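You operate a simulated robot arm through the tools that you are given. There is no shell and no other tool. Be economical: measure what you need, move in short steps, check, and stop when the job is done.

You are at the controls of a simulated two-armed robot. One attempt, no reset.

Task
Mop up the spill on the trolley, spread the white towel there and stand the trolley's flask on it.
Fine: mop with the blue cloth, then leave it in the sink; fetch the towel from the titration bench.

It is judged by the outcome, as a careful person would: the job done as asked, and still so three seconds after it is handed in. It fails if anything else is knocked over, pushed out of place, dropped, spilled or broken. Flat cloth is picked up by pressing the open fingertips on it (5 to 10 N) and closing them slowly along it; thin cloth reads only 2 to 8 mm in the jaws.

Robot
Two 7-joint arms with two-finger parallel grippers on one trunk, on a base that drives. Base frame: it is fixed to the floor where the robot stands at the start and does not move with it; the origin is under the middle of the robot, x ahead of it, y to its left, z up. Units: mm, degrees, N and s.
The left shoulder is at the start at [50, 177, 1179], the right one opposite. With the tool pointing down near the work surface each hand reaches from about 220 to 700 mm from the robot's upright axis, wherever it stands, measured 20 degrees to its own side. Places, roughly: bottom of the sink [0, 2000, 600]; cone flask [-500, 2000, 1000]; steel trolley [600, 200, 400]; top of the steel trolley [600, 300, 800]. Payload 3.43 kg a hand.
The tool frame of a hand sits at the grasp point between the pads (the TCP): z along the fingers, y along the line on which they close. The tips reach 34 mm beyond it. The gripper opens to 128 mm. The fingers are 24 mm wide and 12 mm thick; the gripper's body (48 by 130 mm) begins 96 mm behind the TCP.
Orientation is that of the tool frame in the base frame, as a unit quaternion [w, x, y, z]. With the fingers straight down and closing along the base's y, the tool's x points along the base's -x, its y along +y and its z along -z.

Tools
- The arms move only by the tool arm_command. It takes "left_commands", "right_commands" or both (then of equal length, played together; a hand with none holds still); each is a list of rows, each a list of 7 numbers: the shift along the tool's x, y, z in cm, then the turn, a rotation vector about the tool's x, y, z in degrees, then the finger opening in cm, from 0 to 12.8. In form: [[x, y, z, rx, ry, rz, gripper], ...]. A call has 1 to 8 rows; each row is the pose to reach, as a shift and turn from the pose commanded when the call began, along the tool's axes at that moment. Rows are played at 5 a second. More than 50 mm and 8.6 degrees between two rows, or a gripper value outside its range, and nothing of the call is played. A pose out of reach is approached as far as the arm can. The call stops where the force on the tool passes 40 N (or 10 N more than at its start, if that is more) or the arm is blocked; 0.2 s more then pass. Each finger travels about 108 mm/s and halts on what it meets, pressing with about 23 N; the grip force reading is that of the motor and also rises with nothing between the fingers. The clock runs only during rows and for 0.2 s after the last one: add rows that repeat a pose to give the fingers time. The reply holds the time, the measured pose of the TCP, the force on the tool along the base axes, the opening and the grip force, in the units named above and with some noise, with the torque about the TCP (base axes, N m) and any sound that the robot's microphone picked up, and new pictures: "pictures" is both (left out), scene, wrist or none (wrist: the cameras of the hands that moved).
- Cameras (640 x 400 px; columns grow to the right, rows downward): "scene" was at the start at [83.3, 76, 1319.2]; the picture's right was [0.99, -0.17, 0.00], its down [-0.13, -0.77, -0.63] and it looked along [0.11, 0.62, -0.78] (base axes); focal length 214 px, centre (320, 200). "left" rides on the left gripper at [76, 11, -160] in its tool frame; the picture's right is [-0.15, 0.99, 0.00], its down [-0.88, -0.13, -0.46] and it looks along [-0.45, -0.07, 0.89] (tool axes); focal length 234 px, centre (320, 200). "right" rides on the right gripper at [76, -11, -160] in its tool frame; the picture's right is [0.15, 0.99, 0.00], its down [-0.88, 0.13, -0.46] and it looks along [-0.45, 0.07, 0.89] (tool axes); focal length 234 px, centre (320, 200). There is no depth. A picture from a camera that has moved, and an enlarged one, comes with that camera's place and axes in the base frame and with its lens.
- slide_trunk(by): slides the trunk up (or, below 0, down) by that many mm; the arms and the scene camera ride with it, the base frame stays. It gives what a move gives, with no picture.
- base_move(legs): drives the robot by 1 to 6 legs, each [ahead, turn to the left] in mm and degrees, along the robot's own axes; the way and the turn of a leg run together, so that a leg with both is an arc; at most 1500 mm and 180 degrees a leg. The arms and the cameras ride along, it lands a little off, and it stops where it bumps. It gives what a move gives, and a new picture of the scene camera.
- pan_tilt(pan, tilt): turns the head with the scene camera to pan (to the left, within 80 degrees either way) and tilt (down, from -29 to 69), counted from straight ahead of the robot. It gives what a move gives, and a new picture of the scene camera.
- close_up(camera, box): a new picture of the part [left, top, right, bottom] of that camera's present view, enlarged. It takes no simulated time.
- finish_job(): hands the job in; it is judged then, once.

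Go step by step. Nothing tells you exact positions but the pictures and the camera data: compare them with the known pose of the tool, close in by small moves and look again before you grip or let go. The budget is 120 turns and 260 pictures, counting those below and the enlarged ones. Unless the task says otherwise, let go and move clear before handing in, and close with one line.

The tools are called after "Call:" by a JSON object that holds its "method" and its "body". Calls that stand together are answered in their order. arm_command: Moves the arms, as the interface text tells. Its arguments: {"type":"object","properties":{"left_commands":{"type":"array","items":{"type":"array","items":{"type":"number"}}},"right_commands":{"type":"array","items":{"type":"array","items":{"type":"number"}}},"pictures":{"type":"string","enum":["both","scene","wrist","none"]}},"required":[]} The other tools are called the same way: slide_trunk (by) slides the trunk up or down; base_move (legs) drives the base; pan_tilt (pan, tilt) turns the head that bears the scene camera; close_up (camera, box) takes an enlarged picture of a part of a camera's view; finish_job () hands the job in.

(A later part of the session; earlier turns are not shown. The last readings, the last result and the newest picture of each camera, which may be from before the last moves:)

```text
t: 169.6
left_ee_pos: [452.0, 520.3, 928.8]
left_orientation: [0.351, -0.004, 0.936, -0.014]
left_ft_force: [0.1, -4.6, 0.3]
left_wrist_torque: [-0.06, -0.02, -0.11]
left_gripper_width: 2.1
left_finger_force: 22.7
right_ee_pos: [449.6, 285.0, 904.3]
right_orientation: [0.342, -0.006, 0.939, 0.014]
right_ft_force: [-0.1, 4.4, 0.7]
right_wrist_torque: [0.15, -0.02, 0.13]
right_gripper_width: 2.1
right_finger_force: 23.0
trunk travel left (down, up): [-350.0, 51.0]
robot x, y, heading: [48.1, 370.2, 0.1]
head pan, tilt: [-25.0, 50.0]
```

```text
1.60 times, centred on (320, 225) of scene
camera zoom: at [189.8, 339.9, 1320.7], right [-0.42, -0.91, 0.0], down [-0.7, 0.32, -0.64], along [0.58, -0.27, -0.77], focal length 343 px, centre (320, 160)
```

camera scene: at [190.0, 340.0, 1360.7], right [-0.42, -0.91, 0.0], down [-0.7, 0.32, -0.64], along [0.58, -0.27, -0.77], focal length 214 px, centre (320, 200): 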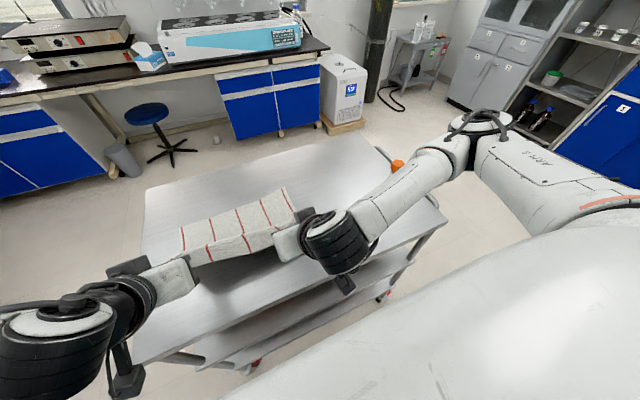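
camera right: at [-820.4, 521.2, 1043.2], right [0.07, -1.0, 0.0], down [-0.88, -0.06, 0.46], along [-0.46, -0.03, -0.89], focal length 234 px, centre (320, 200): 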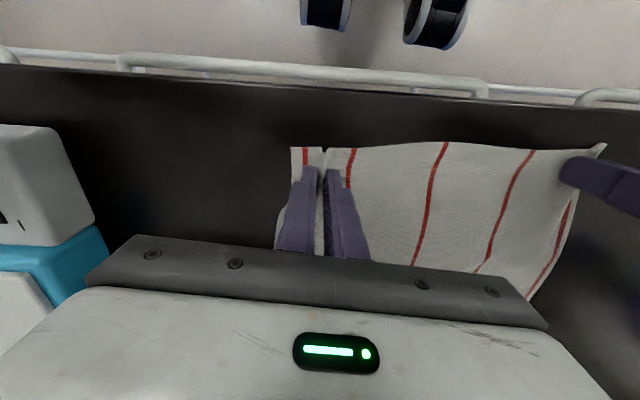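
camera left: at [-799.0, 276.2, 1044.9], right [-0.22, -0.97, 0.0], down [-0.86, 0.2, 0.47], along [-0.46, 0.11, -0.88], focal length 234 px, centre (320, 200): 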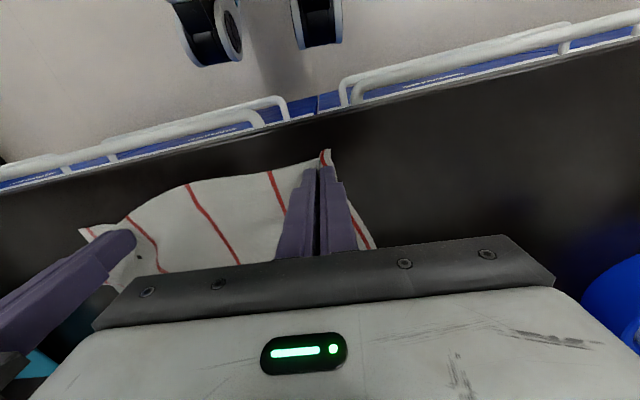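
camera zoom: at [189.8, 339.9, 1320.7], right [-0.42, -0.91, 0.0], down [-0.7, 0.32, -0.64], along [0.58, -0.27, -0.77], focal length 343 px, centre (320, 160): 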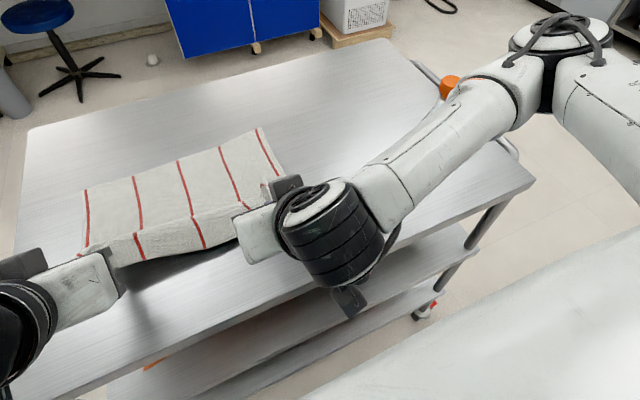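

The towel is lying nicely with only the near edge still raised. I lower both hands the rest of the way by arm, left slightly outward and right following inward.

Call:
{"method": "arm_command", "body": {"left_commands": [[0.9, 0.3, 1, 0, 0, 0, 0], [1.7, 0.6, 2, 0, 0, 0, 0], [2.3, 0.9, 2.7, 0, 0, 0, 0]], "right_commands": [[0.3, 0.4, 0.4, 0, 0, 0, 0], [0.6, 0.8, 0.8, 0, 0, 0, 0], [0.9, 1.1, 1.1, 0, 0, 0, 0]], "pictures": "wrist"}}

```text
t: 170.3
left_ee_pos: [454.7, 537.5, 903.0]
left_orientation: [0.35, -0.003, 0.937, -0.017]
left_ft_force: [-0.3, -11.7, -0.4]
left_wrist_torque: [-0.31, 0.02, -0.26]
left_gripper_width: 1.9
left_finger_force: 22.5
left hand out of reach, approached as far as the arm can: row 1, 2, 3
right_ee_pos: [450.2, 296.6, 890.9]
right_orientation: [0.341, -0.007, 0.94, 0.017]
right_ft_force: [-0.4, 12.9, 0.9]
right_wrist_torque: [0.34, -0.06, 0.25]
right_gripper_width: 1.7
right_finger_force: 22.8
trunk travel left (down, up): [-350.0, 51.0]
robot x, y, heading: [47.2, 369.4, 0.3]
head pan, tilt: [-25.0, 50.0]
camera right: at [289.0, 281.8, 962.7], right [-0.14, 0.99, -0.07], down [0.38, 0.12, 0.92], along [0.92, 0.1, -0.39], focal length 234 px, centre (320, 200)
camera left: at [292.3, 552.7, 974.5], right [0.12, 0.99, 0.06], down [0.36, -0.1, 0.93], along [0.92, -0.09, -0.37], focal length 234 px, centre (320, 200)
```

right: 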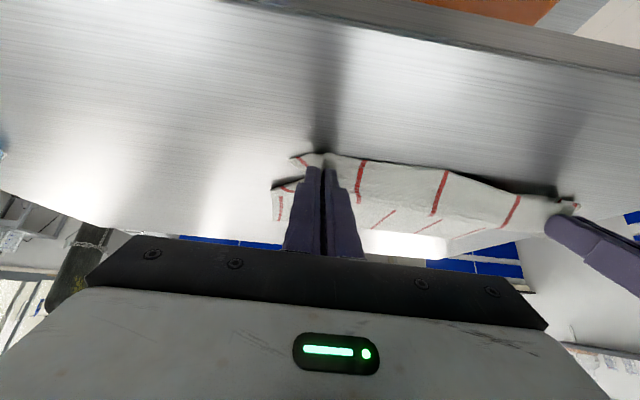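
left: 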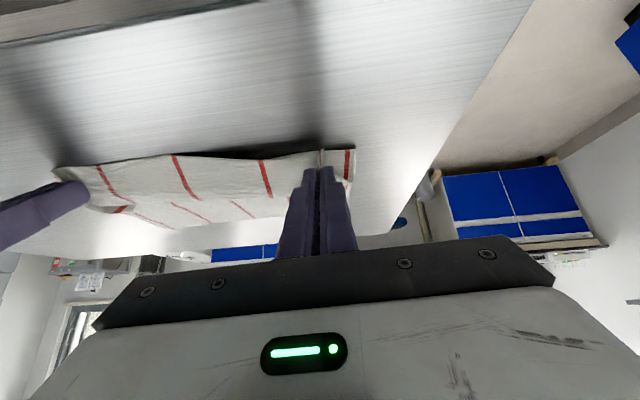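

The near hem lies toward the robot, just above the surface. I open both grippers gently and withdraw along the fingers.

Call:
{"method": "arm_command", "body": {"left_commands": [[0.2, 0, 0.2, 0, 0, 0, 0.8], [0.2, 0, 0.2, 0, 0, 0, 2], [0.2, 0, 0.2, 0, 0, 0, 3.5], [0.2, 0, -2, 0, 0, 0, 3.5], [0.2, 0, -5, 0, 0, 0, 3.5], [0.2, 0, -9, 0, 0, 0, 3.5], [-2, 0, -13, 0, 0, 0, 3.5]], "right_commands": [[0.2, 0, 0.2, 0, 0, 0, 0.8], [0.2, 0, 0.2, 0, 0, 0, 2], [0.2, 0, 0.2, 0, 0, 0, 3.5], [0.2, 0, -2, 0, 0, 0, 3.5], [0.2, 0, -5, 0, 0, 0, 3.5], [0.2, 0, -9, 0, 0, 0, 3.5], [-2, 0, -13, 0, 0, 0, 3.5]], "pictures": "none"}}

Call:
{"method": "pan_tilt", "body": {"pan": 0, "tilt": 50}}

```text
t: 171.9
left_ee_pos: [456.5, 505.0, 1016.0]
left_orientation: [0.351, -0.002, 0.936, -0.014]
left_ft_force: [-0.8, 0.0, -1.0]
left_wrist_torque: [0.0, -0.01, 0.01]
left_gripper_width: 35.1
left_finger_force: 0.1
left hand out of reach, approached as far as the arm can: row 4, 5, 6, 7
right_ee_pos: [394.4, 311.3, 1005.1]
right_orientation: [0.343, -0.007, 0.939, 0.013]
right_ft_force: [-1.3, 0.2, 0.2]
right_wrist_torque: [-0.01, -0.03, -0.01]
right_gripper_width: 35.1
right_finger_force: 0.0
right hand out of reach, approached as far as the arm can: row 6, 7
trunk travel left (down, up): [-350.0, 51.0]
robot x, y, heading: [45.6, 369.9, 0.2]
head pan, tilt: [-25.0, 50.0]
```

```text
t: 172.8
left_ee_pos: [457.6, 506.0, 1014.0]
left_orientation: [0.35, -0.003, 0.937, -0.015]
left_ft_force: [-0.4, -0.5, -0.3]
left_wrist_torque: [0.01, 0.0, 0.05]
left_gripper_width: 35.1
left_finger_force: 0.1
right_ee_pos: [396.2, 312.4, 1004.2]
right_orientation: [0.341, -0.006, 0.94, 0.014]
right_ft_force: [-0.1, -0.4, 0.5]
right_wrist_torque: [-0.02, 0.02, 0.0]
right_gripper_width: 35.0
right_finger_force: 0.0
trunk travel left (down, up): [-350.0, 51.0]
robot x, y, heading: [50.4, 369.3, 0.3]
head pan, tilt: [0.0, 50.0]
camera scene: at [197.1, 372.4, 1320.7], right [0.0, -1.0, 0.0], down [-0.77, 0.0, -0.64], along [0.64, 0.0, -0.77], focal length 214 px, centre (320, 200)
```

scene: 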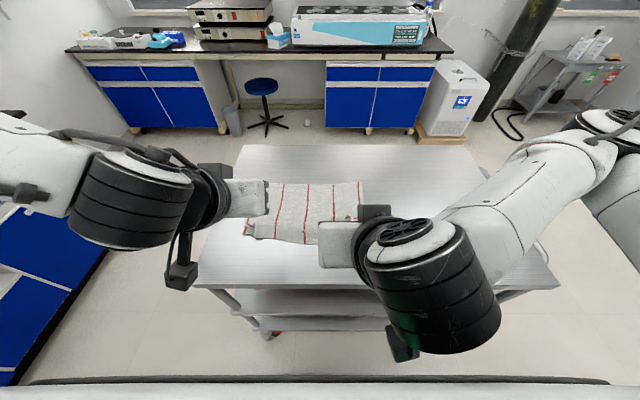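

Released. I raise and part the hands while bringing them upright, to see the result.

Call:
{"method": "arm_command", "body": {"left_commands": [[-2, 1, -2.5, 0, 8, 0, 3.5], [-4, 3, -5, 0, 16, 0, 3.5], [-6, 6, -7, 0, 24, 0, 3.5], [-6, 9, -8, 0, 32, 0, 3.5], [-5, 12, -8, 0, 40, 0, 3.5]], "right_commands": [[-2, 0, -2.5, 0, 8, 0, 3.5], [-4, 0, -5, 0, 16, 0, 3.5], [-6, -2, -7, 0, 24, 0, 3.5], [-6, -5, -8, 0, 32, 0, 3.5], [-5, -8, -9, 0, 40, 0, 3.5]], "pictures": "scene"}}

```text
t: 174.0
left_ee_pos: [443.1, 630.5, 1103.6]
left_orientation: [0.008, 0.002, 1.0, -0.015]
left_ft_force: [-0.8, 0.7, -0.6]
left_wrist_torque: [0.03, -0.01, 0.01]
left_gripper_width: 35.2
left_finger_force: 0.1
right_ee_pos: [379.9, 227.5, 1101.8]
right_orientation: [-0.002, -0.012, 1.0, 0.012]
right_ft_force: [0.6, 0.3, -0.1]
right_wrist_torque: [0.02, -0.01, 0.01]
right_gripper_width: 34.9
right_finger_force: 0.0
trunk travel left (down, up): [-350.0, 51.0]
robot x, y, heading: [50.5, 373.0, 0.4]
head pan, tilt: [0.0, 50.0]
camera scene: at [197.1, 372.2, 1320.7], right [0.0, -1.0, 0.0], down [-0.77, 0.0, -0.64], along [0.64, 0.0, -0.77], focal length 214 px, centre (320, 200)
```

scene: 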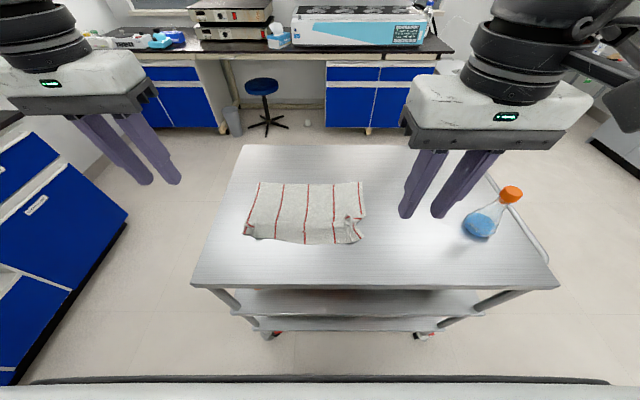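

The towel is on the trolley over the spill spot; I look closely at how flat it lies.

Call:
{"method": "close_up", "body": {"camera": "scene", "box": [220, 160, 400, 272]}}

```text
3.56 times, centred on (310, 216) of scene
camera zoom: at [197.1, 372.2, 1320.7], right [0.0, -1.0, 0.0], down [-0.77, 0.0, -0.64], along [0.64, 0.0, -0.77], focal length 763 px, centre (356, 143)
```

zoom: 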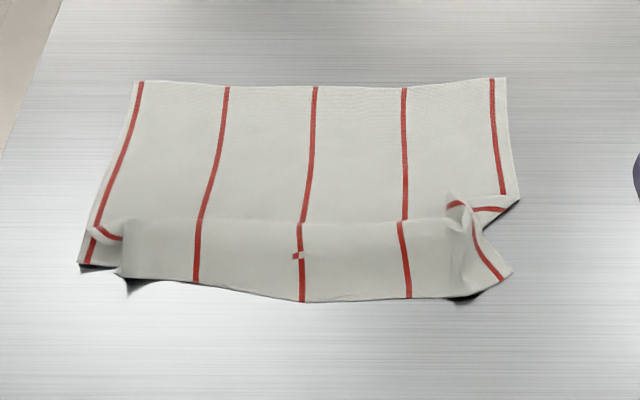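

The near strip of about 60 mm is folded back on top, so the towel needs opening out. I turn the base 22 degrees right so the left hand can pinch the hem in its middle and draw it back.

Call:
{"method": "base_move", "body": {"legs": [[0, -22]]}}

```text
t: 175.6
left_ee_pos: [510.4, 462.9, 1103.4]
left_orientation: [0.006, 0.193, 0.981, -0.016]
left_ft_force: [0.4, 0.3, -0.9]
left_wrist_torque: [0.04, 0.03, 0.01]
left_gripper_width: 34.9
left_finger_force: 0.1
right_ee_pos: [303.7, 115.6, 1102.4]
right_orientation: [0.002, 0.179, 0.984, 0.012]
right_ft_force: [0.1, 0.2, 0.0]
right_wrist_torque: [0.03, 0.02, 0.02]
right_gripper_width: 35.0
right_finger_force: 0.1
trunk travel left (down, up): [-350.0, 51.0]
robot x, y, heading: [51.9, 372.9, -21.5]
head pan, tilt: [0.0, 50.0]
camera scene: at [186.6, 317.2, 1320.7], right [-0.37, -0.93, 0.0], down [-0.71, 0.28, -0.64], along [0.6, -0.24, -0.77], focal length 214 px, centre (320, 200)
```

scene: 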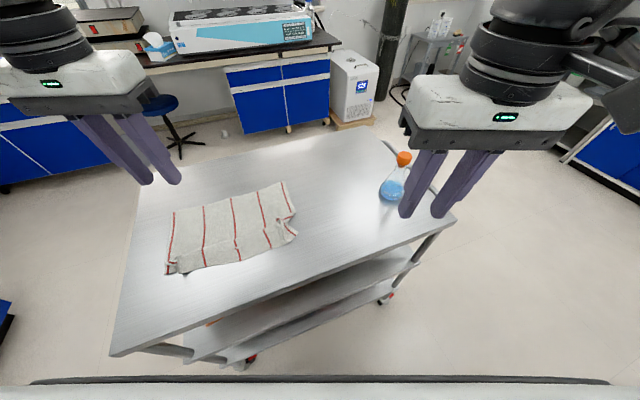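

I move the left hand over the middle of the hem, about (495,402), and descend most of the way.

Call:
{"method": "arm_command", "body": {"left_commands": [[-0.3, -2, 3, 0, 0, 0, 3], [-0.6, -4, 6, 0, 0, 0, 3], [-0.9, -6.2, 9, 0, 0, 0, 3], [-0.9, -6.2, 13, 0, 0, 0, 3], [-0.9, -6.2, 17, 0, 0, 0, 3], [-0.9, -6.2, 19, 0, 0, 0, 3]], "pictures": "both"}}

```text
t: 177.0
left_ee_pos: [497.5, 397.0, 914.9]
left_orientation: [0.007, 0.192, 0.981, -0.016]
left_ft_force: [0.6, 0.6, 0.1]
left_wrist_torque: [-0.01, 0.0, -0.02]
left_gripper_width: 30.2
left_finger_force: 0.1
right_ee_pos: [304.6, 116.3, 1101.7]
right_orientation: [0.002, 0.178, 0.984, 0.011]
right_ft_force: [-0.4, -0.5, 0.4]
right_wrist_torque: [0.01, -0.02, 0.04]
right_gripper_width: 34.9
right_finger_force: 0.1
trunk travel left (down, up): [-350.0, 51.0]
robot x, y, heading: [50.1, 369.6, -21.6]
head pan, tilt: [0.0, 50.0]
camera scene: at [186.9, 317.7, 1320.7], right [-0.37, -0.93, 0.0], down [-0.71, 0.28, -0.64], along [0.6, -0.24, -0.77], focal length 214 px, centre (320, 200)
camera left: at [430.3, 442.3, 1074.4], right [0.51, 0.86, -0.03], down [0.76, -0.44, 0.48], along [0.4, -0.26, -0.88], focal length 234 px, centre (320, 200)
```

scene: 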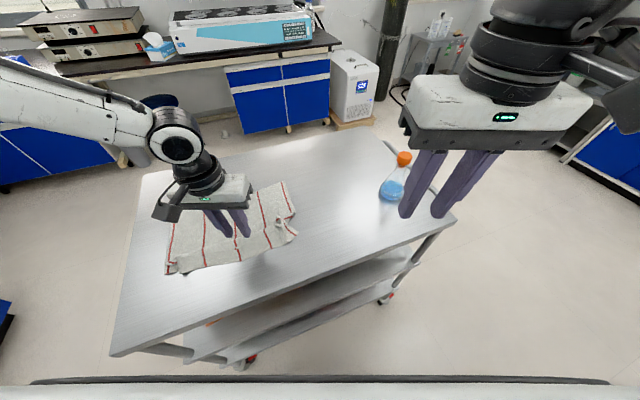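
left: 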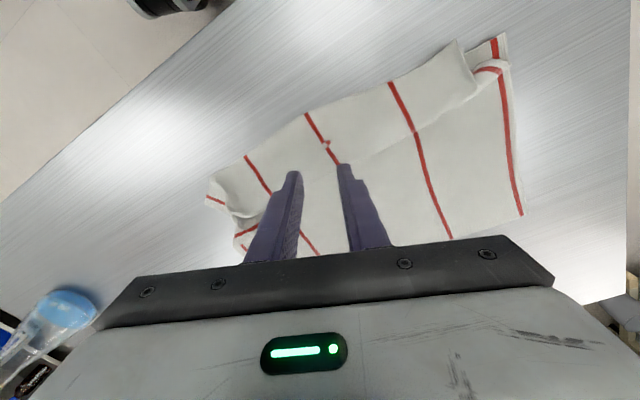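

The hem is nearer to me than thought: the landing point must shift about 33 mm toward the robot to sit on the flap. I correct and lower.

Call:
{"method": "arm_command", "body": {"left_commands": [[1.5, -0.6, 0, 0, 0, 0, 3], [3.05, -1.2, 0, 0, 0, 0, 3], [3.05, -1.2, 1.2, 0, 0, 0, 3], [3.05, -1.2, 2, 0, 0, 0, 3]], "pictures": "wrist"}}

```text
t: 178.0
left_ee_pos: [465.0, 397.0, 895.5]
left_orientation: [0.007, 0.192, 0.981, -0.017]
left_ft_force: [-0.2, -0.1, 0.3]
left_wrist_torque: [-0.01, -0.01, 0.01]
left_gripper_width: 29.8
left_finger_force: 0.1
right_ee_pos: [303.8, 116.4, 1102.4]
right_orientation: [0.002, 0.179, 0.984, 0.01]
right_ft_force: [-0.3, 0.7, 0.2]
right_wrist_torque: [0.01, -0.02, 0.0]
right_gripper_width: 34.9
right_finger_force: 0.0
trunk travel left (down, up): [-350.0, 51.0]
robot x, y, heading: [47.2, 373.1, -21.6]
head pan, tilt: [0.0, 50.0]
camera left: at [397.3, 441.8, 1054.0], right [0.51, 0.86, -0.03], down [0.76, -0.44, 0.48], along [0.4, -0.26, -0.88], focal length 234 px, centre (320, 200)
```

left: 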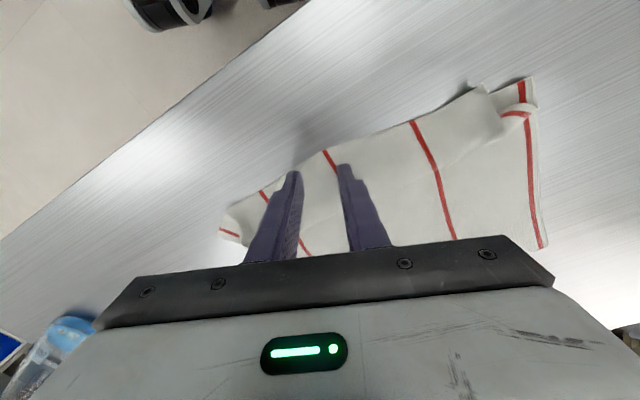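

The tips are over the flap strip. I lower to contact and then close.

Call:
{"method": "arm_command", "body": {"left_commands": [[0, 0, 0.3, 0, 0, 0, 3], [0, 0, 0.5, 0, 0, 0, 3], [0, 0, 0.7, 0, 0, 0, 3], [0, 0, 0.8, 0, 0, 0, 3]], "pictures": "none"}}

```text
t: 179.0
left_ee_pos: [465.2, 395.8, 885.7]
left_orientation: [0.008, 0.191, 0.981, -0.017]
left_ft_force: [0.0, 0.4, 0.4]
left_wrist_torque: [-0.04, 0.01, 0.02]
left_gripper_width: 29.8
left_finger_force: 0.0
right_ee_pos: [303.3, 115.7, 1103.0]
right_orientation: [0.002, 0.179, 0.984, 0.011]
right_ft_force: [1.2, 0.0, -0.1]
right_wrist_torque: [-0.01, -0.04, 0.01]
right_gripper_width: 35.1
right_finger_force: 0.1
trunk travel left (down, up): [-350.0, 51.0]
robot x, y, heading: [49.2, 373.3, -21.6]
head pan, tilt: [0.0, 50.0]
```

Call:
{"method": "arm_command", "body": {"left_commands": [[0, 0, 0.1, 0, 0, 0, 3], [0, 0, 0.2, 0, 0, 0, 3], [0, 0, 0.22, 0, 0, 0, 2.6], [0, 0, 0.22, 0, 0, 0, 2.1], [0, 0, 0.22, 0, 0, 0, 1.6], [0, 0, 0.22, 0, 0, 0, 1.1], [0, 0, 0.22, 0, 0, 0, 0.6], [0, 0, 0.22, 0, 0, 0, 0]], "pictures": "wrist"}}

```text
t: 180.8
left_ee_pos: [465.2, 396.2, 885.2]
left_orientation: [0.007, 0.191, 0.981, -0.017]
left_ft_force: [0.6, 1.2, 13.8]
left_wrist_torque: [0.15, -0.18, -0.01]
left_gripper_width: 0.0
left_finger_force: 23.0
right_ee_pos: [303.9, 117.0, 1101.5]
right_orientation: [0.002, 0.179, 0.984, 0.012]
right_ft_force: [0.5, 0.5, 0.0]
right_wrist_torque: [0.0, -0.04, 0.01]
right_gripper_width: 35.2
right_finger_force: 0.0
trunk travel left (down, up): [-350.0, 51.0]
robot x, y, heading: [48.1, 370.6, -21.5]
head pan, tilt: [0.0, 50.0]
camera left: at [396.6, 441.2, 1044.1], right [0.51, 0.86, -0.03], down [0.76, -0.44, 0.48], along [0.4, -0.26, -0.88], focal length 234 px, centre (320, 200)
```

left: 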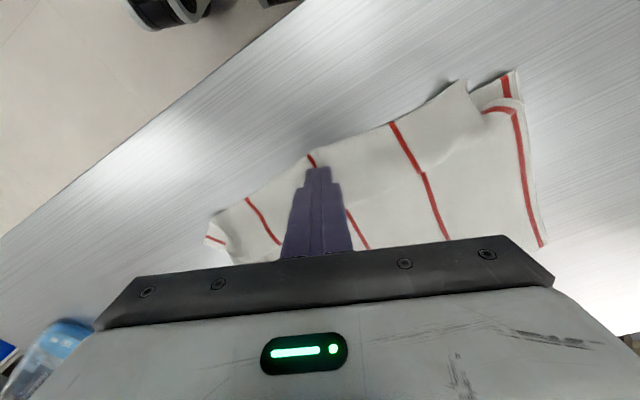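

Missed because the hand leans about 2 degrees. I correct the lean, reopen and try again.

Call:
{"method": "arm_command", "body": {"left_commands": [[0, 0, -0.6, 0, 0, 0, 1.5], [0, 0, -0.6, -1.9, 0.8, 0, 3], [0, 0, -0.6, -1.9, 0.8, 0, 3], [0, 0, -0.3, -1.9, 0.8, 0, 3], [0, 0, -0.1, -1.9, 0.8, 0, 3], [0, 0, 0, -1.9, 0.8, 0, 3]], "pictures": "wrist"}}

```text
t: 182.2
left_ee_pos: [464.3, 396.0, 885.2]
left_orientation: [0.004, 0.194, 0.981, 0.001]
left_ft_force: [0.9, 0.5, 4.2]
left_wrist_torque: [0.12, -0.04, -0.03]
left_gripper_width: 30.5
left_finger_force: 0.3
right_ee_pos: [303.5, 115.4, 1103.0]
right_orientation: [0.002, 0.178, 0.984, 0.011]
right_ft_force: [-0.1, 0.4, -0.1]
right_wrist_torque: [0.04, 0.01, 0.02]
right_gripper_width: 34.7
right_finger_force: 0.1
trunk travel left (down, up): [-350.0, 51.0]
robot x, y, heading: [51.6, 372.4, -21.5]
head pan, tilt: [0.0, 50.0]
camera left: at [397.0, 435.6, 1045.7], right [0.51, 0.86, 0.0], down [0.76, -0.45, 0.46], along [0.4, -0.23, -0.89], focal length 234 px, centre (320, 200)
```

left: 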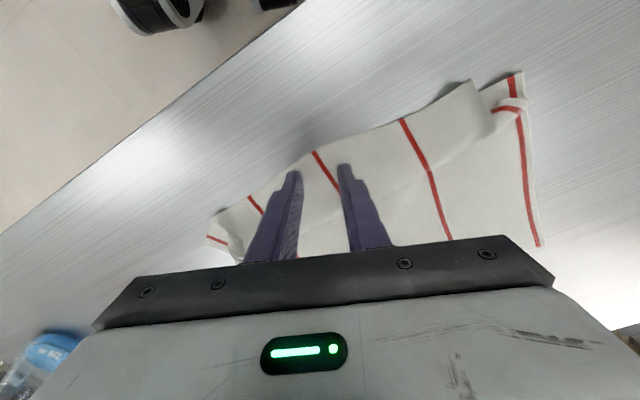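

Call:
{"method": "arm_command", "body": {"left_commands": [[0, 0, 0.06, 0, 0, 0, 3], [0, 0, 0.07, 0, 0, 0, 2.6], [0, 0, 0.07, 0, 0, 0, 2.1], [0, 0, 0.07, 0, 0, 0, 1.6], [0, 0, 0.07, 0, 0, 0, 1.1], [0, 0, 0.07, 0, 0, 0, 0.6], [0, 0, 0.07, 0, 0, 0, 0], [0, 0, 0.07, 0, 0, 0, 0]], "pictures": "wrist"}}

```text
t: 184.0
left_ee_pos: [463.2, 396.4, 885.6]
left_orientation: [0.004, 0.192, 0.981, 0.001]
left_ft_force: [2.1, 2.1, 22.7]
left_wrist_torque: [0.14, -0.22, 0.02]
left_gripper_width: 2.3
left_finger_force: 22.7
right_ee_pos: [303.4, 116.6, 1102.6]
right_orientation: [0.004, 0.179, 0.984, 0.012]
right_ft_force: [-0.5, 0.3, -0.2]
right_wrist_torque: [-0.01, 0.02, -0.01]
right_gripper_width: 34.9
right_finger_force: 0.1
trunk travel left (down, up): [-350.0, 51.0]
robot x, y, heading: [48.6, 374.2, -21.6]
head pan, tilt: [0.0, 50.0]
camera left: at [396.3, 435.7, 1045.5], right [0.51, 0.86, 0.01], down [0.76, -0.45, 0.46], along [0.4, -0.23, -0.89], focal length 234 px, centre (320, 200)
```

left: 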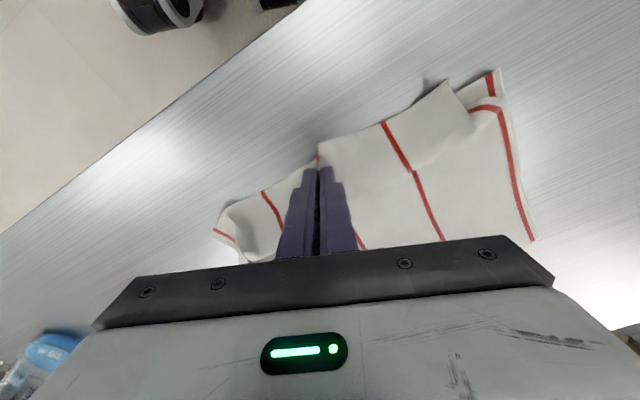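

It holds (2.3 mm). I lift the flap, swing it toward the robot and lay it down.

Call:
{"method": "arm_command", "body": {"left_commands": [[0, 0, -2, 0, 0, 0, 0], [0.5, -0.2, -4.5, 0, 0, 0, 0], [1.8, -0.7, -5.5, 0, 0, 0, 0], [3.5, -1.4, -5, 0, 0, 0, 0], [4.5, -1.8, -3.5, 0, 0, 0, 0]], "pictures": "both"}}

```text
t: 185.2
left_ee_pos: [416.0, 396.6, 919.3]
left_orientation: [0.004, 0.192, 0.981, 0.001]
left_ft_force: [0.1, 0.0, -0.1]
left_wrist_torque: [-0.01, -0.03, -0.01]
left_gripper_width: 1.8
left_finger_force: 22.7
right_ee_pos: [303.3, 117.0, 1102.4]
right_orientation: [0.002, 0.179, 0.984, 0.01]
right_ft_force: [0.1, 0.5, -0.2]
right_wrist_torque: [0.0, -0.04, 0.0]
right_gripper_width: 35.0
right_finger_force: 0.1
trunk travel left (down, up): [-350.0, 51.0]
robot x, y, heading: [52.3, 369.4, -21.4]
head pan, tilt: [0.0, 50.0]
camera scene: at [186.9, 317.7, 1320.7], right [-0.37, -0.93, 0.0], down [-0.71, 0.28, -0.64], along [0.6, -0.24, -0.77], focal length 214 px, centre (320, 200)
camera left: at [349.0, 435.6, 1079.2], right [0.51, 0.86, 0.0], down [0.76, -0.45, 0.46], along [0.4, -0.23, -0.89], focal length 234 px, centre (320, 200)
```

scene: 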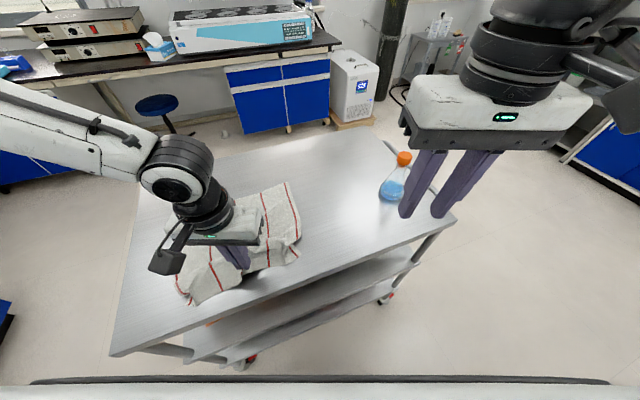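
left: 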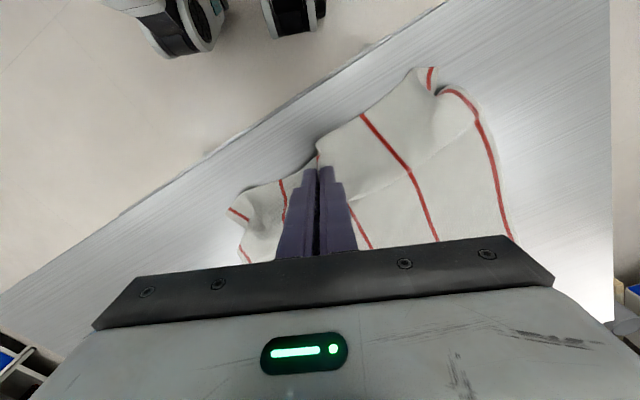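

The flap seems to be coming out. I lower, release and step aside to look.

Call:
{"method": "arm_command", "body": {"left_commands": [[0.5, -0.2, 1.5, 0, 0, 0, 0], [0.8, -0.3, 3, 0, 0, 0, 0], [0.8, -0.3, 3, 0, 0, 0, 1.5], [0.8, -0.3, 3, 0, 0, 0, 3], [0.8, -0.3, 0, 0, 0, 0, 3], [0.8, 2, -4, 0, 0, 0, 3], [0.8, 6, -8, 0, 0, 0, 3], [0.8, 10, -12, 0, 0, 0, 3]], "pictures": "none"}}

Call:
{"method": "arm_command", "body": {"left_commands": [[0, 4, -2, 0, 0, 0, 3], [0, 8, -4, 0, 0, 0, 3], [0, 11, -4, 0, 0, 0, 3]], "pictures": "none"}}

Call:
{"method": "close_up", "body": {"camera": "scene", "box": [120, 160, 360, 310]}}

```text
refused: row 7 steps farther than a row can; nothing moved
```

```text
t: 186.0
left_ee_pos: [456.3, 499.1, 959.2]
left_orientation: [0.004, 0.193, 0.981, 0.001]
left_ft_force: [-0.3, 0.2, 0.4]
left_wrist_torque: [-0.03, 0.01, 0.02]
left_gripper_width: 30.3
left_finger_force: 0.0
right_ee_pos: [303.4, 117.1, 1103.3]
right_orientation: [0.002, 0.179, 0.984, 0.01]
right_ft_force: [0.0, 0.0, 0.5]
right_wrist_torque: [0.02, -0.02, 0.01]
right_gripper_width: 34.9
right_finger_force: 0.0
trunk travel left (down, up): [-350.0, 51.0]
robot x, y, heading: [50.9, 371.5, -21.7]
head pan, tilt: [0.0, 50.0]
```

```text
2.67 times, centred on (240, 235) of scene
camera zoom: at [186.8, 318.2, 1320.7], right [-0.37, -0.93, 0.0], down [-0.71, 0.28, -0.64], along [0.6, -0.24, -0.77], focal length 572 px, centre (533, 107)
```

zoom: 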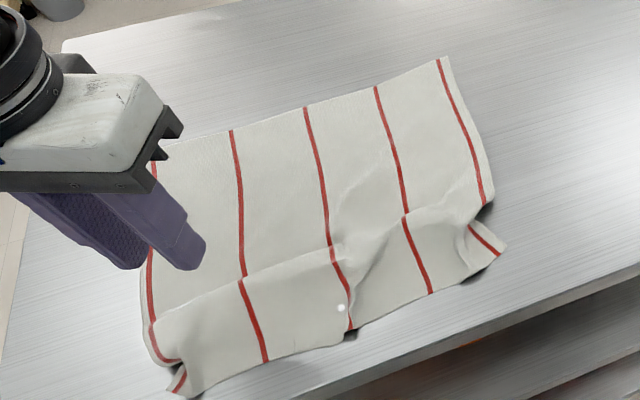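

The towel now extends about 255 mm front to back, so the flap is open, leaving only a shallow crease. I check it from the left wrist camera.

Call:
{"method": "close_up", "body": {"camera": "left", "box": [100, 0, 640, 300]}}

```text
1.19 times, centred on (370, 150) of left
camera zoom: at [389.7, 538.2, 1119.5], right [0.51, 0.86, 0.0], down [0.76, -0.45, 0.46], along [0.4, -0.23, -0.89], focal length 278 px, centre (261, 259)
```

zoom: 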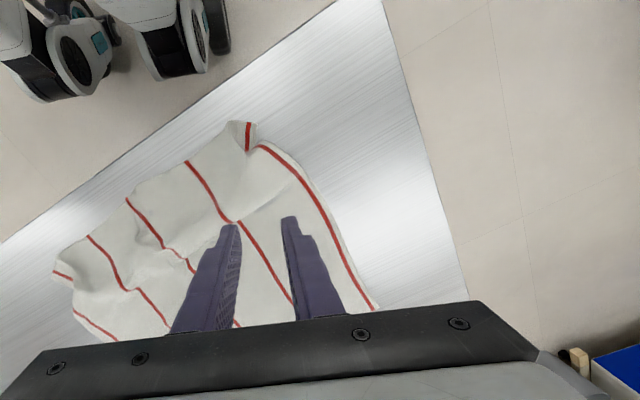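

It is well spread apart from tucks at the near corners. I press on the near left corner and draw it outward to flatten the crease.

Call:
{"method": "arm_command", "body": {"left_commands": [[2, -0.3, 2, 0, 0, 0, 2], [4, -0.6, 4, 0, 0, 0, 1], [5.5, -0.8, 6, 0, 0, 0, 1], [5.5, -0.8, 7, 0, 0, 0, 1], [5.5, -0.8, 7.4, 0, 0, 0, 1]], "pictures": "wrist"}}

```text
t: 187.2
left_ee_pos: [403.8, 512.6, 885.5]
left_orientation: [0.004, 0.192, 0.981, 0.002]
left_ft_force: [-0.2, 0.8, 0.6]
left_wrist_torque: [0.02, 0.02, -0.02]
left_gripper_width: 10.4
left_finger_force: 0.0
right_ee_pos: [304.4, 116.2, 1102.8]
right_orientation: [0.002, 0.179, 0.984, 0.012]
right_ft_force: [0.4, 0.4, 0.5]
right_wrist_torque: [-0.02, 0.01, -0.05]
right_gripper_width: 35.1
right_finger_force: 0.1
trunk travel left (down, up): [-350.0, 51.0]
robot x, y, heading: [50.5, 373.5, -21.7]
head pan, tilt: [0.0, 50.0]
camera left: at [336.5, 551.5, 1045.6], right [0.51, 0.86, 0.0], down [0.76, -0.45, 0.46], along [0.4, -0.23, -0.89], focal length 234 px, centre (320, 200)
```

left: 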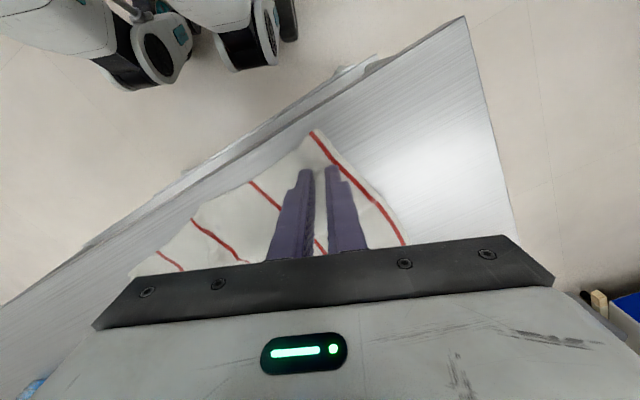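

Call:
{"method": "arm_command", "body": {"left_commands": [[0, 0, 0.12, 0, 0, 0, 1], [0.6, 0.5, 0.12, 0, 0, 0, 1], [1.2, 1, 0.12, 0, 0, 0, 1], [1.6, 1.4, 0.1, 0, 0, 0, 1], [1.6, 1.4, -1, 0, 0, 0, 1], [1.6, 3, -5, 0, 0, 0, 1], [1.6, 6, -9, 0, 0, 0, 1], [1.6, 9, -12, 0, 0, 0, 1]], "pictures": "none"}}

Call:
{"method": "close_up", "body": {"camera": "scene", "box": [120, 160, 360, 310]}}

```text
t: 189.0
left_ee_pos: [421.1, 599.5, 1006.1]
left_orientation: [0.001, 0.194, 0.981, 0.001]
left_ft_force: [1.4, 0.0, 0.1]
left_wrist_torque: [-0.01, -0.01, 0.01]
left_gripper_width: 10.0
left_finger_force: 0.1
left hand out of reach, approached as far as the arm can: row 3, 4, 5, 6
right_ee_pos: [303.1, 115.1, 1103.0]
right_orientation: [0.002, 0.178, 0.984, 0.011]
right_ft_force: [-0.5, 0.5, 0.1]
right_wrist_torque: [0.01, -0.04, -0.01]
right_gripper_width: 34.9
right_finger_force: 0.0
trunk travel left (down, up): [-350.0, 51.0]
robot x, y, heading: [48.4, 370.0, -21.5]
head pan, tilt: [0.0, 50.0]
```

```text
2.67 times, centred on (240, 235) of scene
camera zoom: at [186.1, 317.3, 1320.7], right [-0.37, -0.93, 0.0], down [-0.71, 0.28, -0.64], along [0.6, -0.24, -0.77], focal length 572 px, centre (533, 107)
```

zoom: 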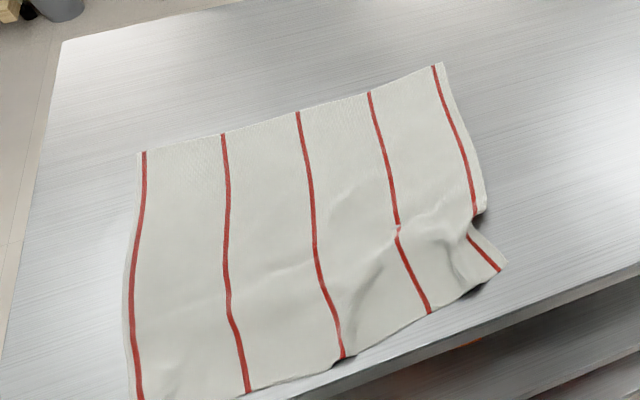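

Nearly flat now; only the near right corner has a tuck. I turn the base 40 degrees left so the right hand can smooth that corner.

Call:
{"method": "base_move", "body": {"legs": [[0, 40]]}}

Call:
{"method": "pan_tilt", "body": {"pan": -18, "tilt": 55}}

```text
t: 191.3
left_ee_pos: [186.6, 786.2, 1005.9]
left_orientation: [0.002, -0.154, 0.988, 0.002]
left_ft_force: [0.0, -0.4, -0.3]
left_wrist_torque: [0.01, -0.01, 0.0]
left_gripper_width: 10.0
left_finger_force: 0.0
right_ee_pos: [407.3, 339.3, 1103.2]
right_orientation: [-0.002, -0.168, 0.986, 0.011]
right_ft_force: [0.1, 0.1, 0.5]
right_wrist_torque: [-0.04, 0.02, -0.04]
right_gripper_width: 34.9
right_finger_force: 0.2
trunk travel left (down, up): [-350.0, 51.0]
robot x, y, heading: [49.6, 373.4, 18.2]
head pan, tilt: [0.0, 50.0]
camera scene: at [189.4, 418.2, 1320.7], right [0.31, -0.95, 0.0], down [-0.73, -0.24, -0.64], along [0.61, 0.2, -0.77], focal length 214 px, centre (320, 200)
```

scene: 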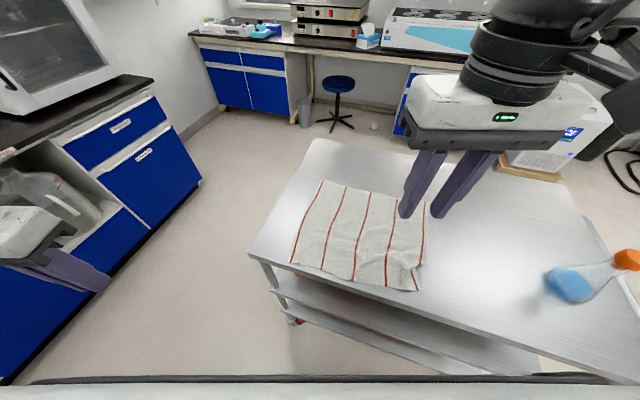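

```text
t: 192.1
left_ee_pos: [188.9, 784.5, 1005.8]
left_orientation: [0.003, -0.154, 0.988, 0.002]
left_ft_force: [-0.7, 0.7, -0.4]
left_wrist_torque: [0.01, 0.0, 0.02]
left_gripper_width: 10.2
left_finger_force: 0.2
right_ee_pos: [408.9, 338.0, 1101.9]
right_orientation: [-0.002, -0.169, 0.985, 0.011]
right_ft_force: [-0.3, 1.0, 0.5]
right_wrist_torque: [-0.04, 0.02, 0.01]
right_gripper_width: 34.8
right_finger_force: 0.0
trunk travel left (down, up): [-350.0, 51.0]
robot x, y, heading: [52.3, 368.4, 18.5]
head pan, tilt: [-18.0, 55.0]
camera scene: at [188.6, 394.3, 1314.2], right [0.01, -1.0, 0.0], down [-0.82, -0.01, -0.57], along [0.57, 0.0, -0.82], focal length 214 px, centre (320, 200)
```

scene: 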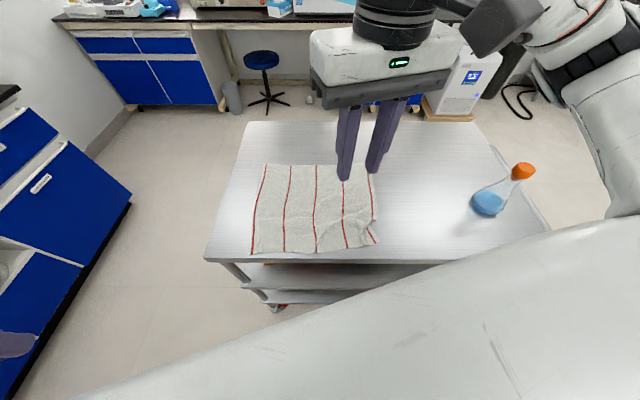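

I bring the right hand down onto the near right corner of the towel, about (402,270).

Call:
{"method": "arm_command", "body": {"right_commands": [[1, -2, 3, 0, 0, 0, 2], [2, -4, 6, 0, 0, 0, 1], [2.9, -6.2, 9, 0, 0, 0, 1], [2.9, -6.2, 13, 0, 0, 0, 1], [2.9, -6.2, 17, 0, 0, 0, 1], [2.9, -6.2, 20, 0, 0, 0, 1], [2.9, -6.2, 21.4, 0, 0, 0, 1]], "pictures": "wrist"}}

```text
t: 193.7
left_ee_pos: [188.3, 786.2, 1006.2]
left_orientation: [0.003, -0.155, 0.988, 0.002]
left_ft_force: [0.5, 0.0, -0.8]
left_wrist_torque: [0.03, -0.01, 0.0]
left_gripper_width: 10.2
left_finger_force: 0.0
right_ee_pos: [400.6, 275.6, 888.2]
right_orientation: [-0.002, -0.168, 0.986, 0.011]
right_ft_force: [0.3, 0.6, 0.6]
right_wrist_torque: [0.0, 0.0, 0.02]
right_gripper_width: 10.1
right_finger_force: 0.0
trunk travel left (down, up): [-350.0, 51.0]
robot x, y, heading: [51.1, 370.8, 18.2]
head pan, tilt: [-18.0, 55.0]
camera right: at [332.4, 237.4, 1046.3], right [-0.47, 0.88, 0.02], down [0.79, 0.4, 0.46], along [0.4, 0.23, -0.89], focal length 234 px, centre (320, 200)
```

right: 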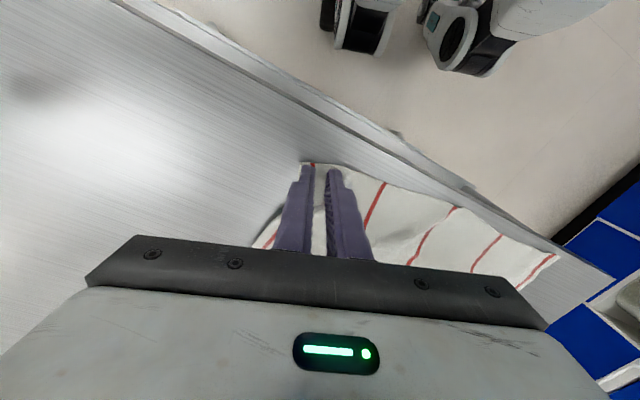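

Call:
{"method": "arm_command", "body": {"right_commands": [[0, 0, 0.3, 0, 0, 0, 1], [0, 0, 0.42, 0, 0, 0, 1], [0.4, -0.6, 0.42, 0, 0, 0, 1], [0.7, -1.2, 0.42, 0, 0, 0, 1], [1, -1.8, 0.4, 0, 0, 0, 1], [1, -1.8, -1, 0, 0, 0, 1], [1, -2.5, -5, 0, 0, 0, 1], [1, -4, -9.5, 0, 0, 0, 1]], "pictures": "none"}}

Call:
{"method": "arm_command", "body": {"right_commands": [[0, -0.5, -4, 0, 0, 0, 4], [0, -1, -8, 0, 0, 0, 8], [0, -2, -12, 0, 0, 0, 12]], "pictures": "none"}}

Call:
{"method": "close_up", "body": {"camera": "scene", "box": [190, 130, 430, 280]}}

```text
t: 195.5
left_ee_pos: [187.9, 785.7, 1006.3]
left_orientation: [0.003, -0.154, 0.988, 0.001]
left_ft_force: [-0.4, -0.2, 0.4]
left_wrist_torque: [-0.01, -0.01, -0.01]
left_gripper_width: 10.1
left_finger_force: 0.1
right_ee_pos: [403.9, 230.5, 982.1]
right_orientation: [-0.003, -0.169, 0.986, 0.011]
right_ft_force: [-0.1, 0.3, 0.4]
right_wrist_torque: [-0.02, 0.01, -0.01]
right_gripper_width: 9.7
right_finger_force: 0.1
trunk travel left (down, up): [-350.0, 51.0]
robot x, y, heading: [48.5, 372.1, 18.1]
head pan, tilt: [-18.0, 55.0]
```

```text
t: 196.3
left_ee_pos: [187.9, 785.9, 1006.0]
left_orientation: [0.003, -0.155, 0.988, 0.002]
left_ft_force: [-0.2, 0.1, 0.3]
left_wrist_torque: [-0.03, -0.02, 0.02]
left_gripper_width: 10.0
left_finger_force: 0.1
right_ee_pos: [410.7, 211.0, 1101.4]
right_orientation: [-0.003, -0.168, 0.986, 0.011]
right_ft_force: [0.0, -0.4, 0.6]
right_wrist_torque: [0.01, -0.02, 0.01]
right_gripper_width: 120.0
right_finger_force: 0.1
trunk travel left (down, up): [-350.0, 51.0]
robot x, y, heading: [50.3, 371.0, 18.4]
head pan, tilt: [-18.0, 55.0]
```

```text
2.67 times, centred on (310, 205) of scene
camera zoom: at [188.2, 394.3, 1314.2], right [0.01, -1.0, 0.0], down [-0.82, 0.0, -0.57], along [0.57, 0.0, -0.82], focal length 572 px, centre (347, 187)
```

zoom: 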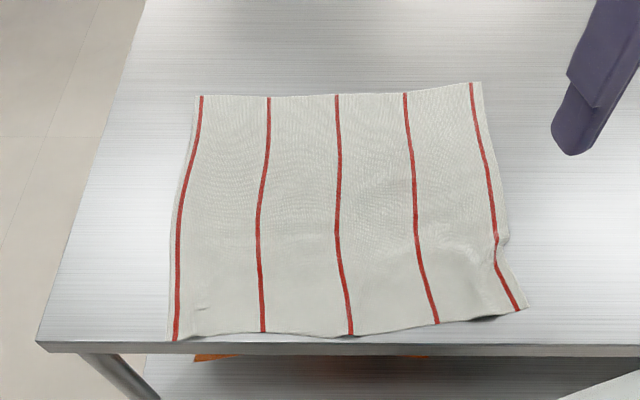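

The towel lies spread flat. Now the flask: I turn the base back 40 degrees so that the right hand has it in its best direction.

Call:
{"method": "base_move", "body": {"legs": [[0, -40]]}}

Call:
{"method": "pan_tilt", "body": {"pan": -20, "tilt": 45}}

Call:
{"method": "close_up", "body": {"camera": "scene", "box": [240, 100, 400, 200]}}

```text
t: 198.5
left_ee_pos: [421.4, 602.6, 1006.3]
left_orientation: [0.003, 0.191, 0.982, 0.001]
left_ft_force: [0.2, 0.0, 0.3]
left_wrist_torque: [0.02, 0.04, -0.02]
left_gripper_width: 9.9
left_finger_force: 0.0
right_ee_pos: [225.1, 17.2, 1100.3]
right_orientation: [0.002, 0.177, 0.984, 0.011]
right_ft_force: [0.6, 0.0, 0.1]
right_wrist_torque: [0.0, 0.0, 0.0]
right_gripper_width: 120.2
right_finger_force: 0.2
trunk travel left (down, up): [-350.0, 51.0]
robot x, y, heading: [52.0, 374.3, -21.5]
head pan, tilt: [-18.0, 55.0]
camera scene: at [170.8, 300.2, 1314.2], right [-0.64, -0.77, 0.0], down [-0.63, 0.52, -0.57], along [0.44, -0.36, -0.82], focal length 214 px, centre (320, 200)
```

scene: 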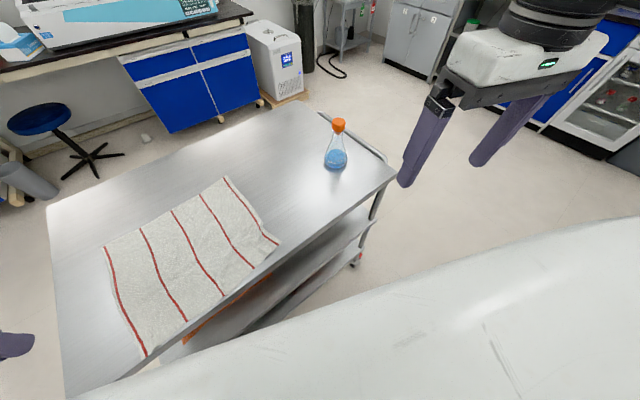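

```text
t: 199.2
left_ee_pos: [421.1, 601.0, 1005.3]
left_orientation: [0.004, 0.191, 0.982, 0.001]
left_ft_force: [-0.4, 0.2, 0.2]
left_wrist_torque: [-0.01, 0.03, 0.02]
left_gripper_width: 10.0
left_finger_force: 0.2
right_ee_pos: [225.8, 16.8, 1100.3]
right_orientation: [0.001, 0.178, 0.984, 0.012]
right_ft_force: [-0.6, 0.1, -0.5]
right_wrist_torque: [0.0, 0.04, 0.0]
right_gripper_width: 119.9
right_finger_force: 0.0
trunk travel left (down, up): [-350.0, 51.0]
robot x, y, heading: [50.0, 371.0, -21.4]
head pan, tilt: [-20.0, 45.0]
camera scene: at [176.2, 292.4, 1327.5], right [-0.66, -0.75, 0.0], down [-0.53, 0.47, -0.71], along [0.53, -0.47, -0.71], focal length 214 px, centre (320, 200)
```

scene: 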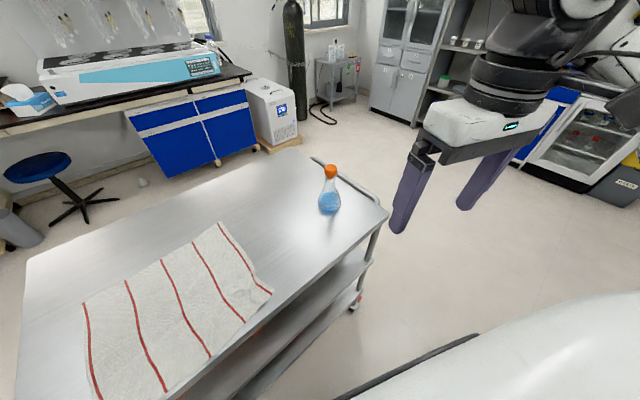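

```text
4.00 times, centred on (320, 150) of scene
camera zoom: at [176.2, 292.4, 1327.5], right [-0.66, -0.75, 0.0], down [-0.53, 0.47, -0.71], along [0.53, -0.47, -0.71], focal length 858 px, centre (320, 400)
```

zoom: 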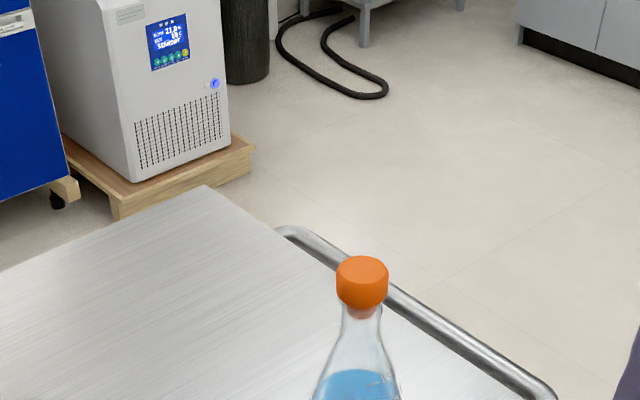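

The flask stands at about (495,-27) with its 34 mm cap centred near z 985. I bring the right hand above it, open.

Call:
{"method": "arm_command", "body": {"right_commands": [[-4.4, 0.9, 0, 0, 0, 0, 11], [-8.8, 1.8, 0, 0, 0, 0, 10], [-13.2, 2.6, 0, 0, 0, 0, 9], [-17.6, 3.5, 0, 0, 0, 0, 8], [-22, 4.4, 0, 0, 0, 0, 8], [-26.3, 5.3, 0.5, 0, 0, 0, 8]]}}

```text
t: 200.7
left_ee_pos: [422.4, 600.3, 1005.9]
left_orientation: [0.003, 0.19, 0.982, 0.001]
left_ft_force: [1.0, -0.1, 0.0]
left_wrist_torque: [0.01, 0.0, 0.01]
left_gripper_width: 9.7
left_finger_force: 0.1
right_ee_pos: [491.3, -26.2, 1096.5]
right_orientation: [0.001, 0.176, 0.984, 0.011]
right_ft_force: [-0.6, 1.0, 0.6]
right_wrist_torque: [-0.01, 0.01, 0.0]
right_gripper_width: 80.0
right_finger_force: 0.0
trunk travel left (down, up): [-350.0, 51.0]
robot x, y, heading: [46.2, 371.4, -21.2]
head pan, tilt: [-20.0, 45.0]
camera scene: at [176.9, 292.7, 1327.5], right [-0.66, -0.75, 0.0], down [-0.53, 0.47, -0.71], along [0.53, -0.47, -0.71], focal length 214 px, centre (320, 200)
camera right: at [414.4, -12.1, 1254.9], right [0.21, 0.98, 0.02], down [0.87, -0.19, 0.46], along [0.45, -0.08, -0.89], focal length 234 px, centre (320, 200)
```

scene: 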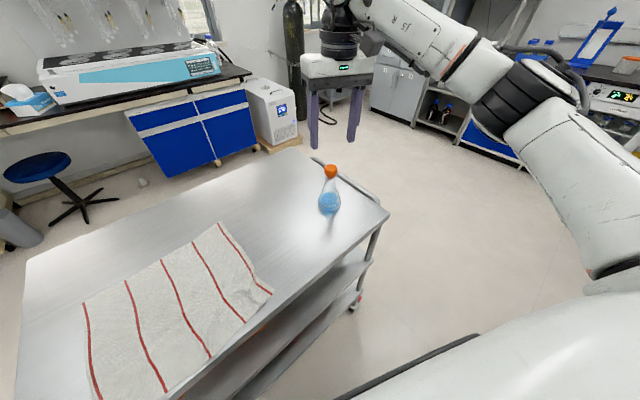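
right: 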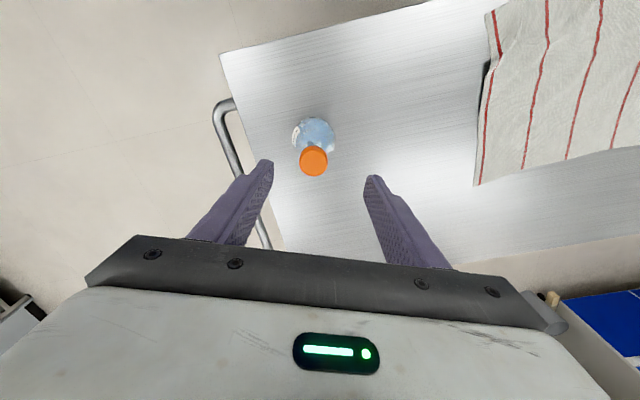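

I fine-align by 4 and -6 mm and descend partway around the cap.

Call:
{"method": "arm_command", "body": {"right_commands": [[-0.3, -0.3, 2, 0, 0, 0, 8], [-0.6, -0.64, 4.5, 0, 0, 0, 8], [-0.6, -0.64, 7, 0, 0, 0, 8]], "pictures": "wrist"}}

```text
t: 201.4
left_ee_pos: [421.5, 599.7, 1005.5]
left_orientation: [0.003, 0.19, 0.982, 0.001]
left_ft_force: [0.2, 0.6, -0.4]
left_wrist_torque: [0.0, -0.02, 0.03]
left_gripper_width: 10.0
left_finger_force: 0.1
right_ee_pos: [494.9, -33.1, 1026.5]
right_orientation: [0.002, 0.177, 0.984, 0.011]
right_ft_force: [0.1, 0.7, -0.8]
right_wrist_torque: [0.03, 0.02, 0.03]
right_gripper_width: 80.0
right_finger_force: 0.2
trunk travel left (down, up): [-350.0, 51.0]
robot x, y, heading: [49.2, 371.1, -21.5]
head pan, tilt: [-20.0, 45.0]
camera right: at [417.7, -19.1, 1185.2], right [0.21, 0.98, 0.02], down [0.87, -0.19, 0.46], along [0.45, -0.08, -0.89], focal length 234 px, centre (320, 200)
```

right: 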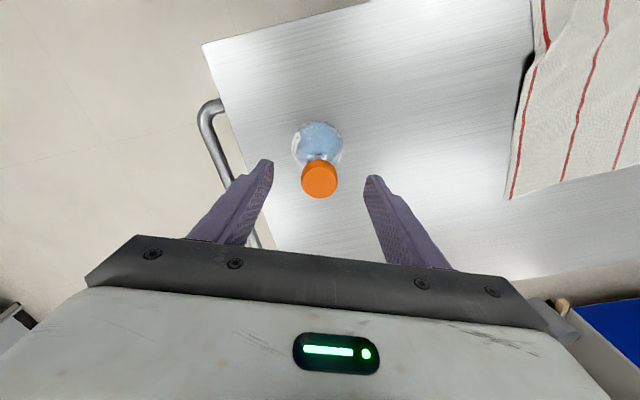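

Perfectly centred. I go down to the cap's level.

Call:
{"method": "arm_command", "body": {"right_commands": [[0, 0, 2, 0, 0, 0, 8], [0, 0, 3.5, 0, 0, 0, 8], [0, -0.05, 4.3, 0, 0, 0, 8]], "pictures": "wrist"}}

```text
t: 202.2
left_ee_pos: [421.6, 601.7, 1007.0]
left_orientation: [0.003, 0.191, 0.982, 0.001]
left_ft_force: [-0.3, 0.3, 0.2]
left_wrist_torque: [0.02, -0.02, 0.01]
left_gripper_width: 9.9
left_finger_force: 0.1
right_ee_pos: [495.8, -31.6, 983.0]
right_orientation: [0.001, 0.177, 0.984, 0.012]
right_ft_force: [0.6, -0.4, -0.4]
right_wrist_torque: [-0.03, -0.02, -0.01]
right_gripper_width: 80.1
right_finger_force: 0.0
trunk travel left (down, up): [-350.0, 51.0]
robot x, y, heading: [46.5, 370.5, -21.3]
head pan, tilt: [-20.0, 45.0]
camera right: at [418.1, -18.6, 1141.9], right [0.21, 0.98, 0.02], down [0.87, -0.19, 0.46], along [0.45, -0.08, -0.89], focal length 234 px, centre (320, 200)
```

right: 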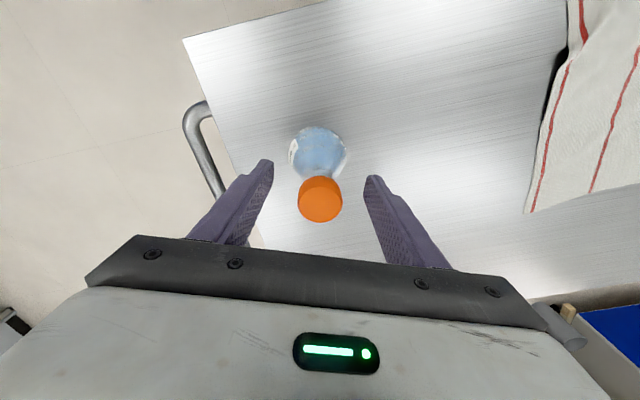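

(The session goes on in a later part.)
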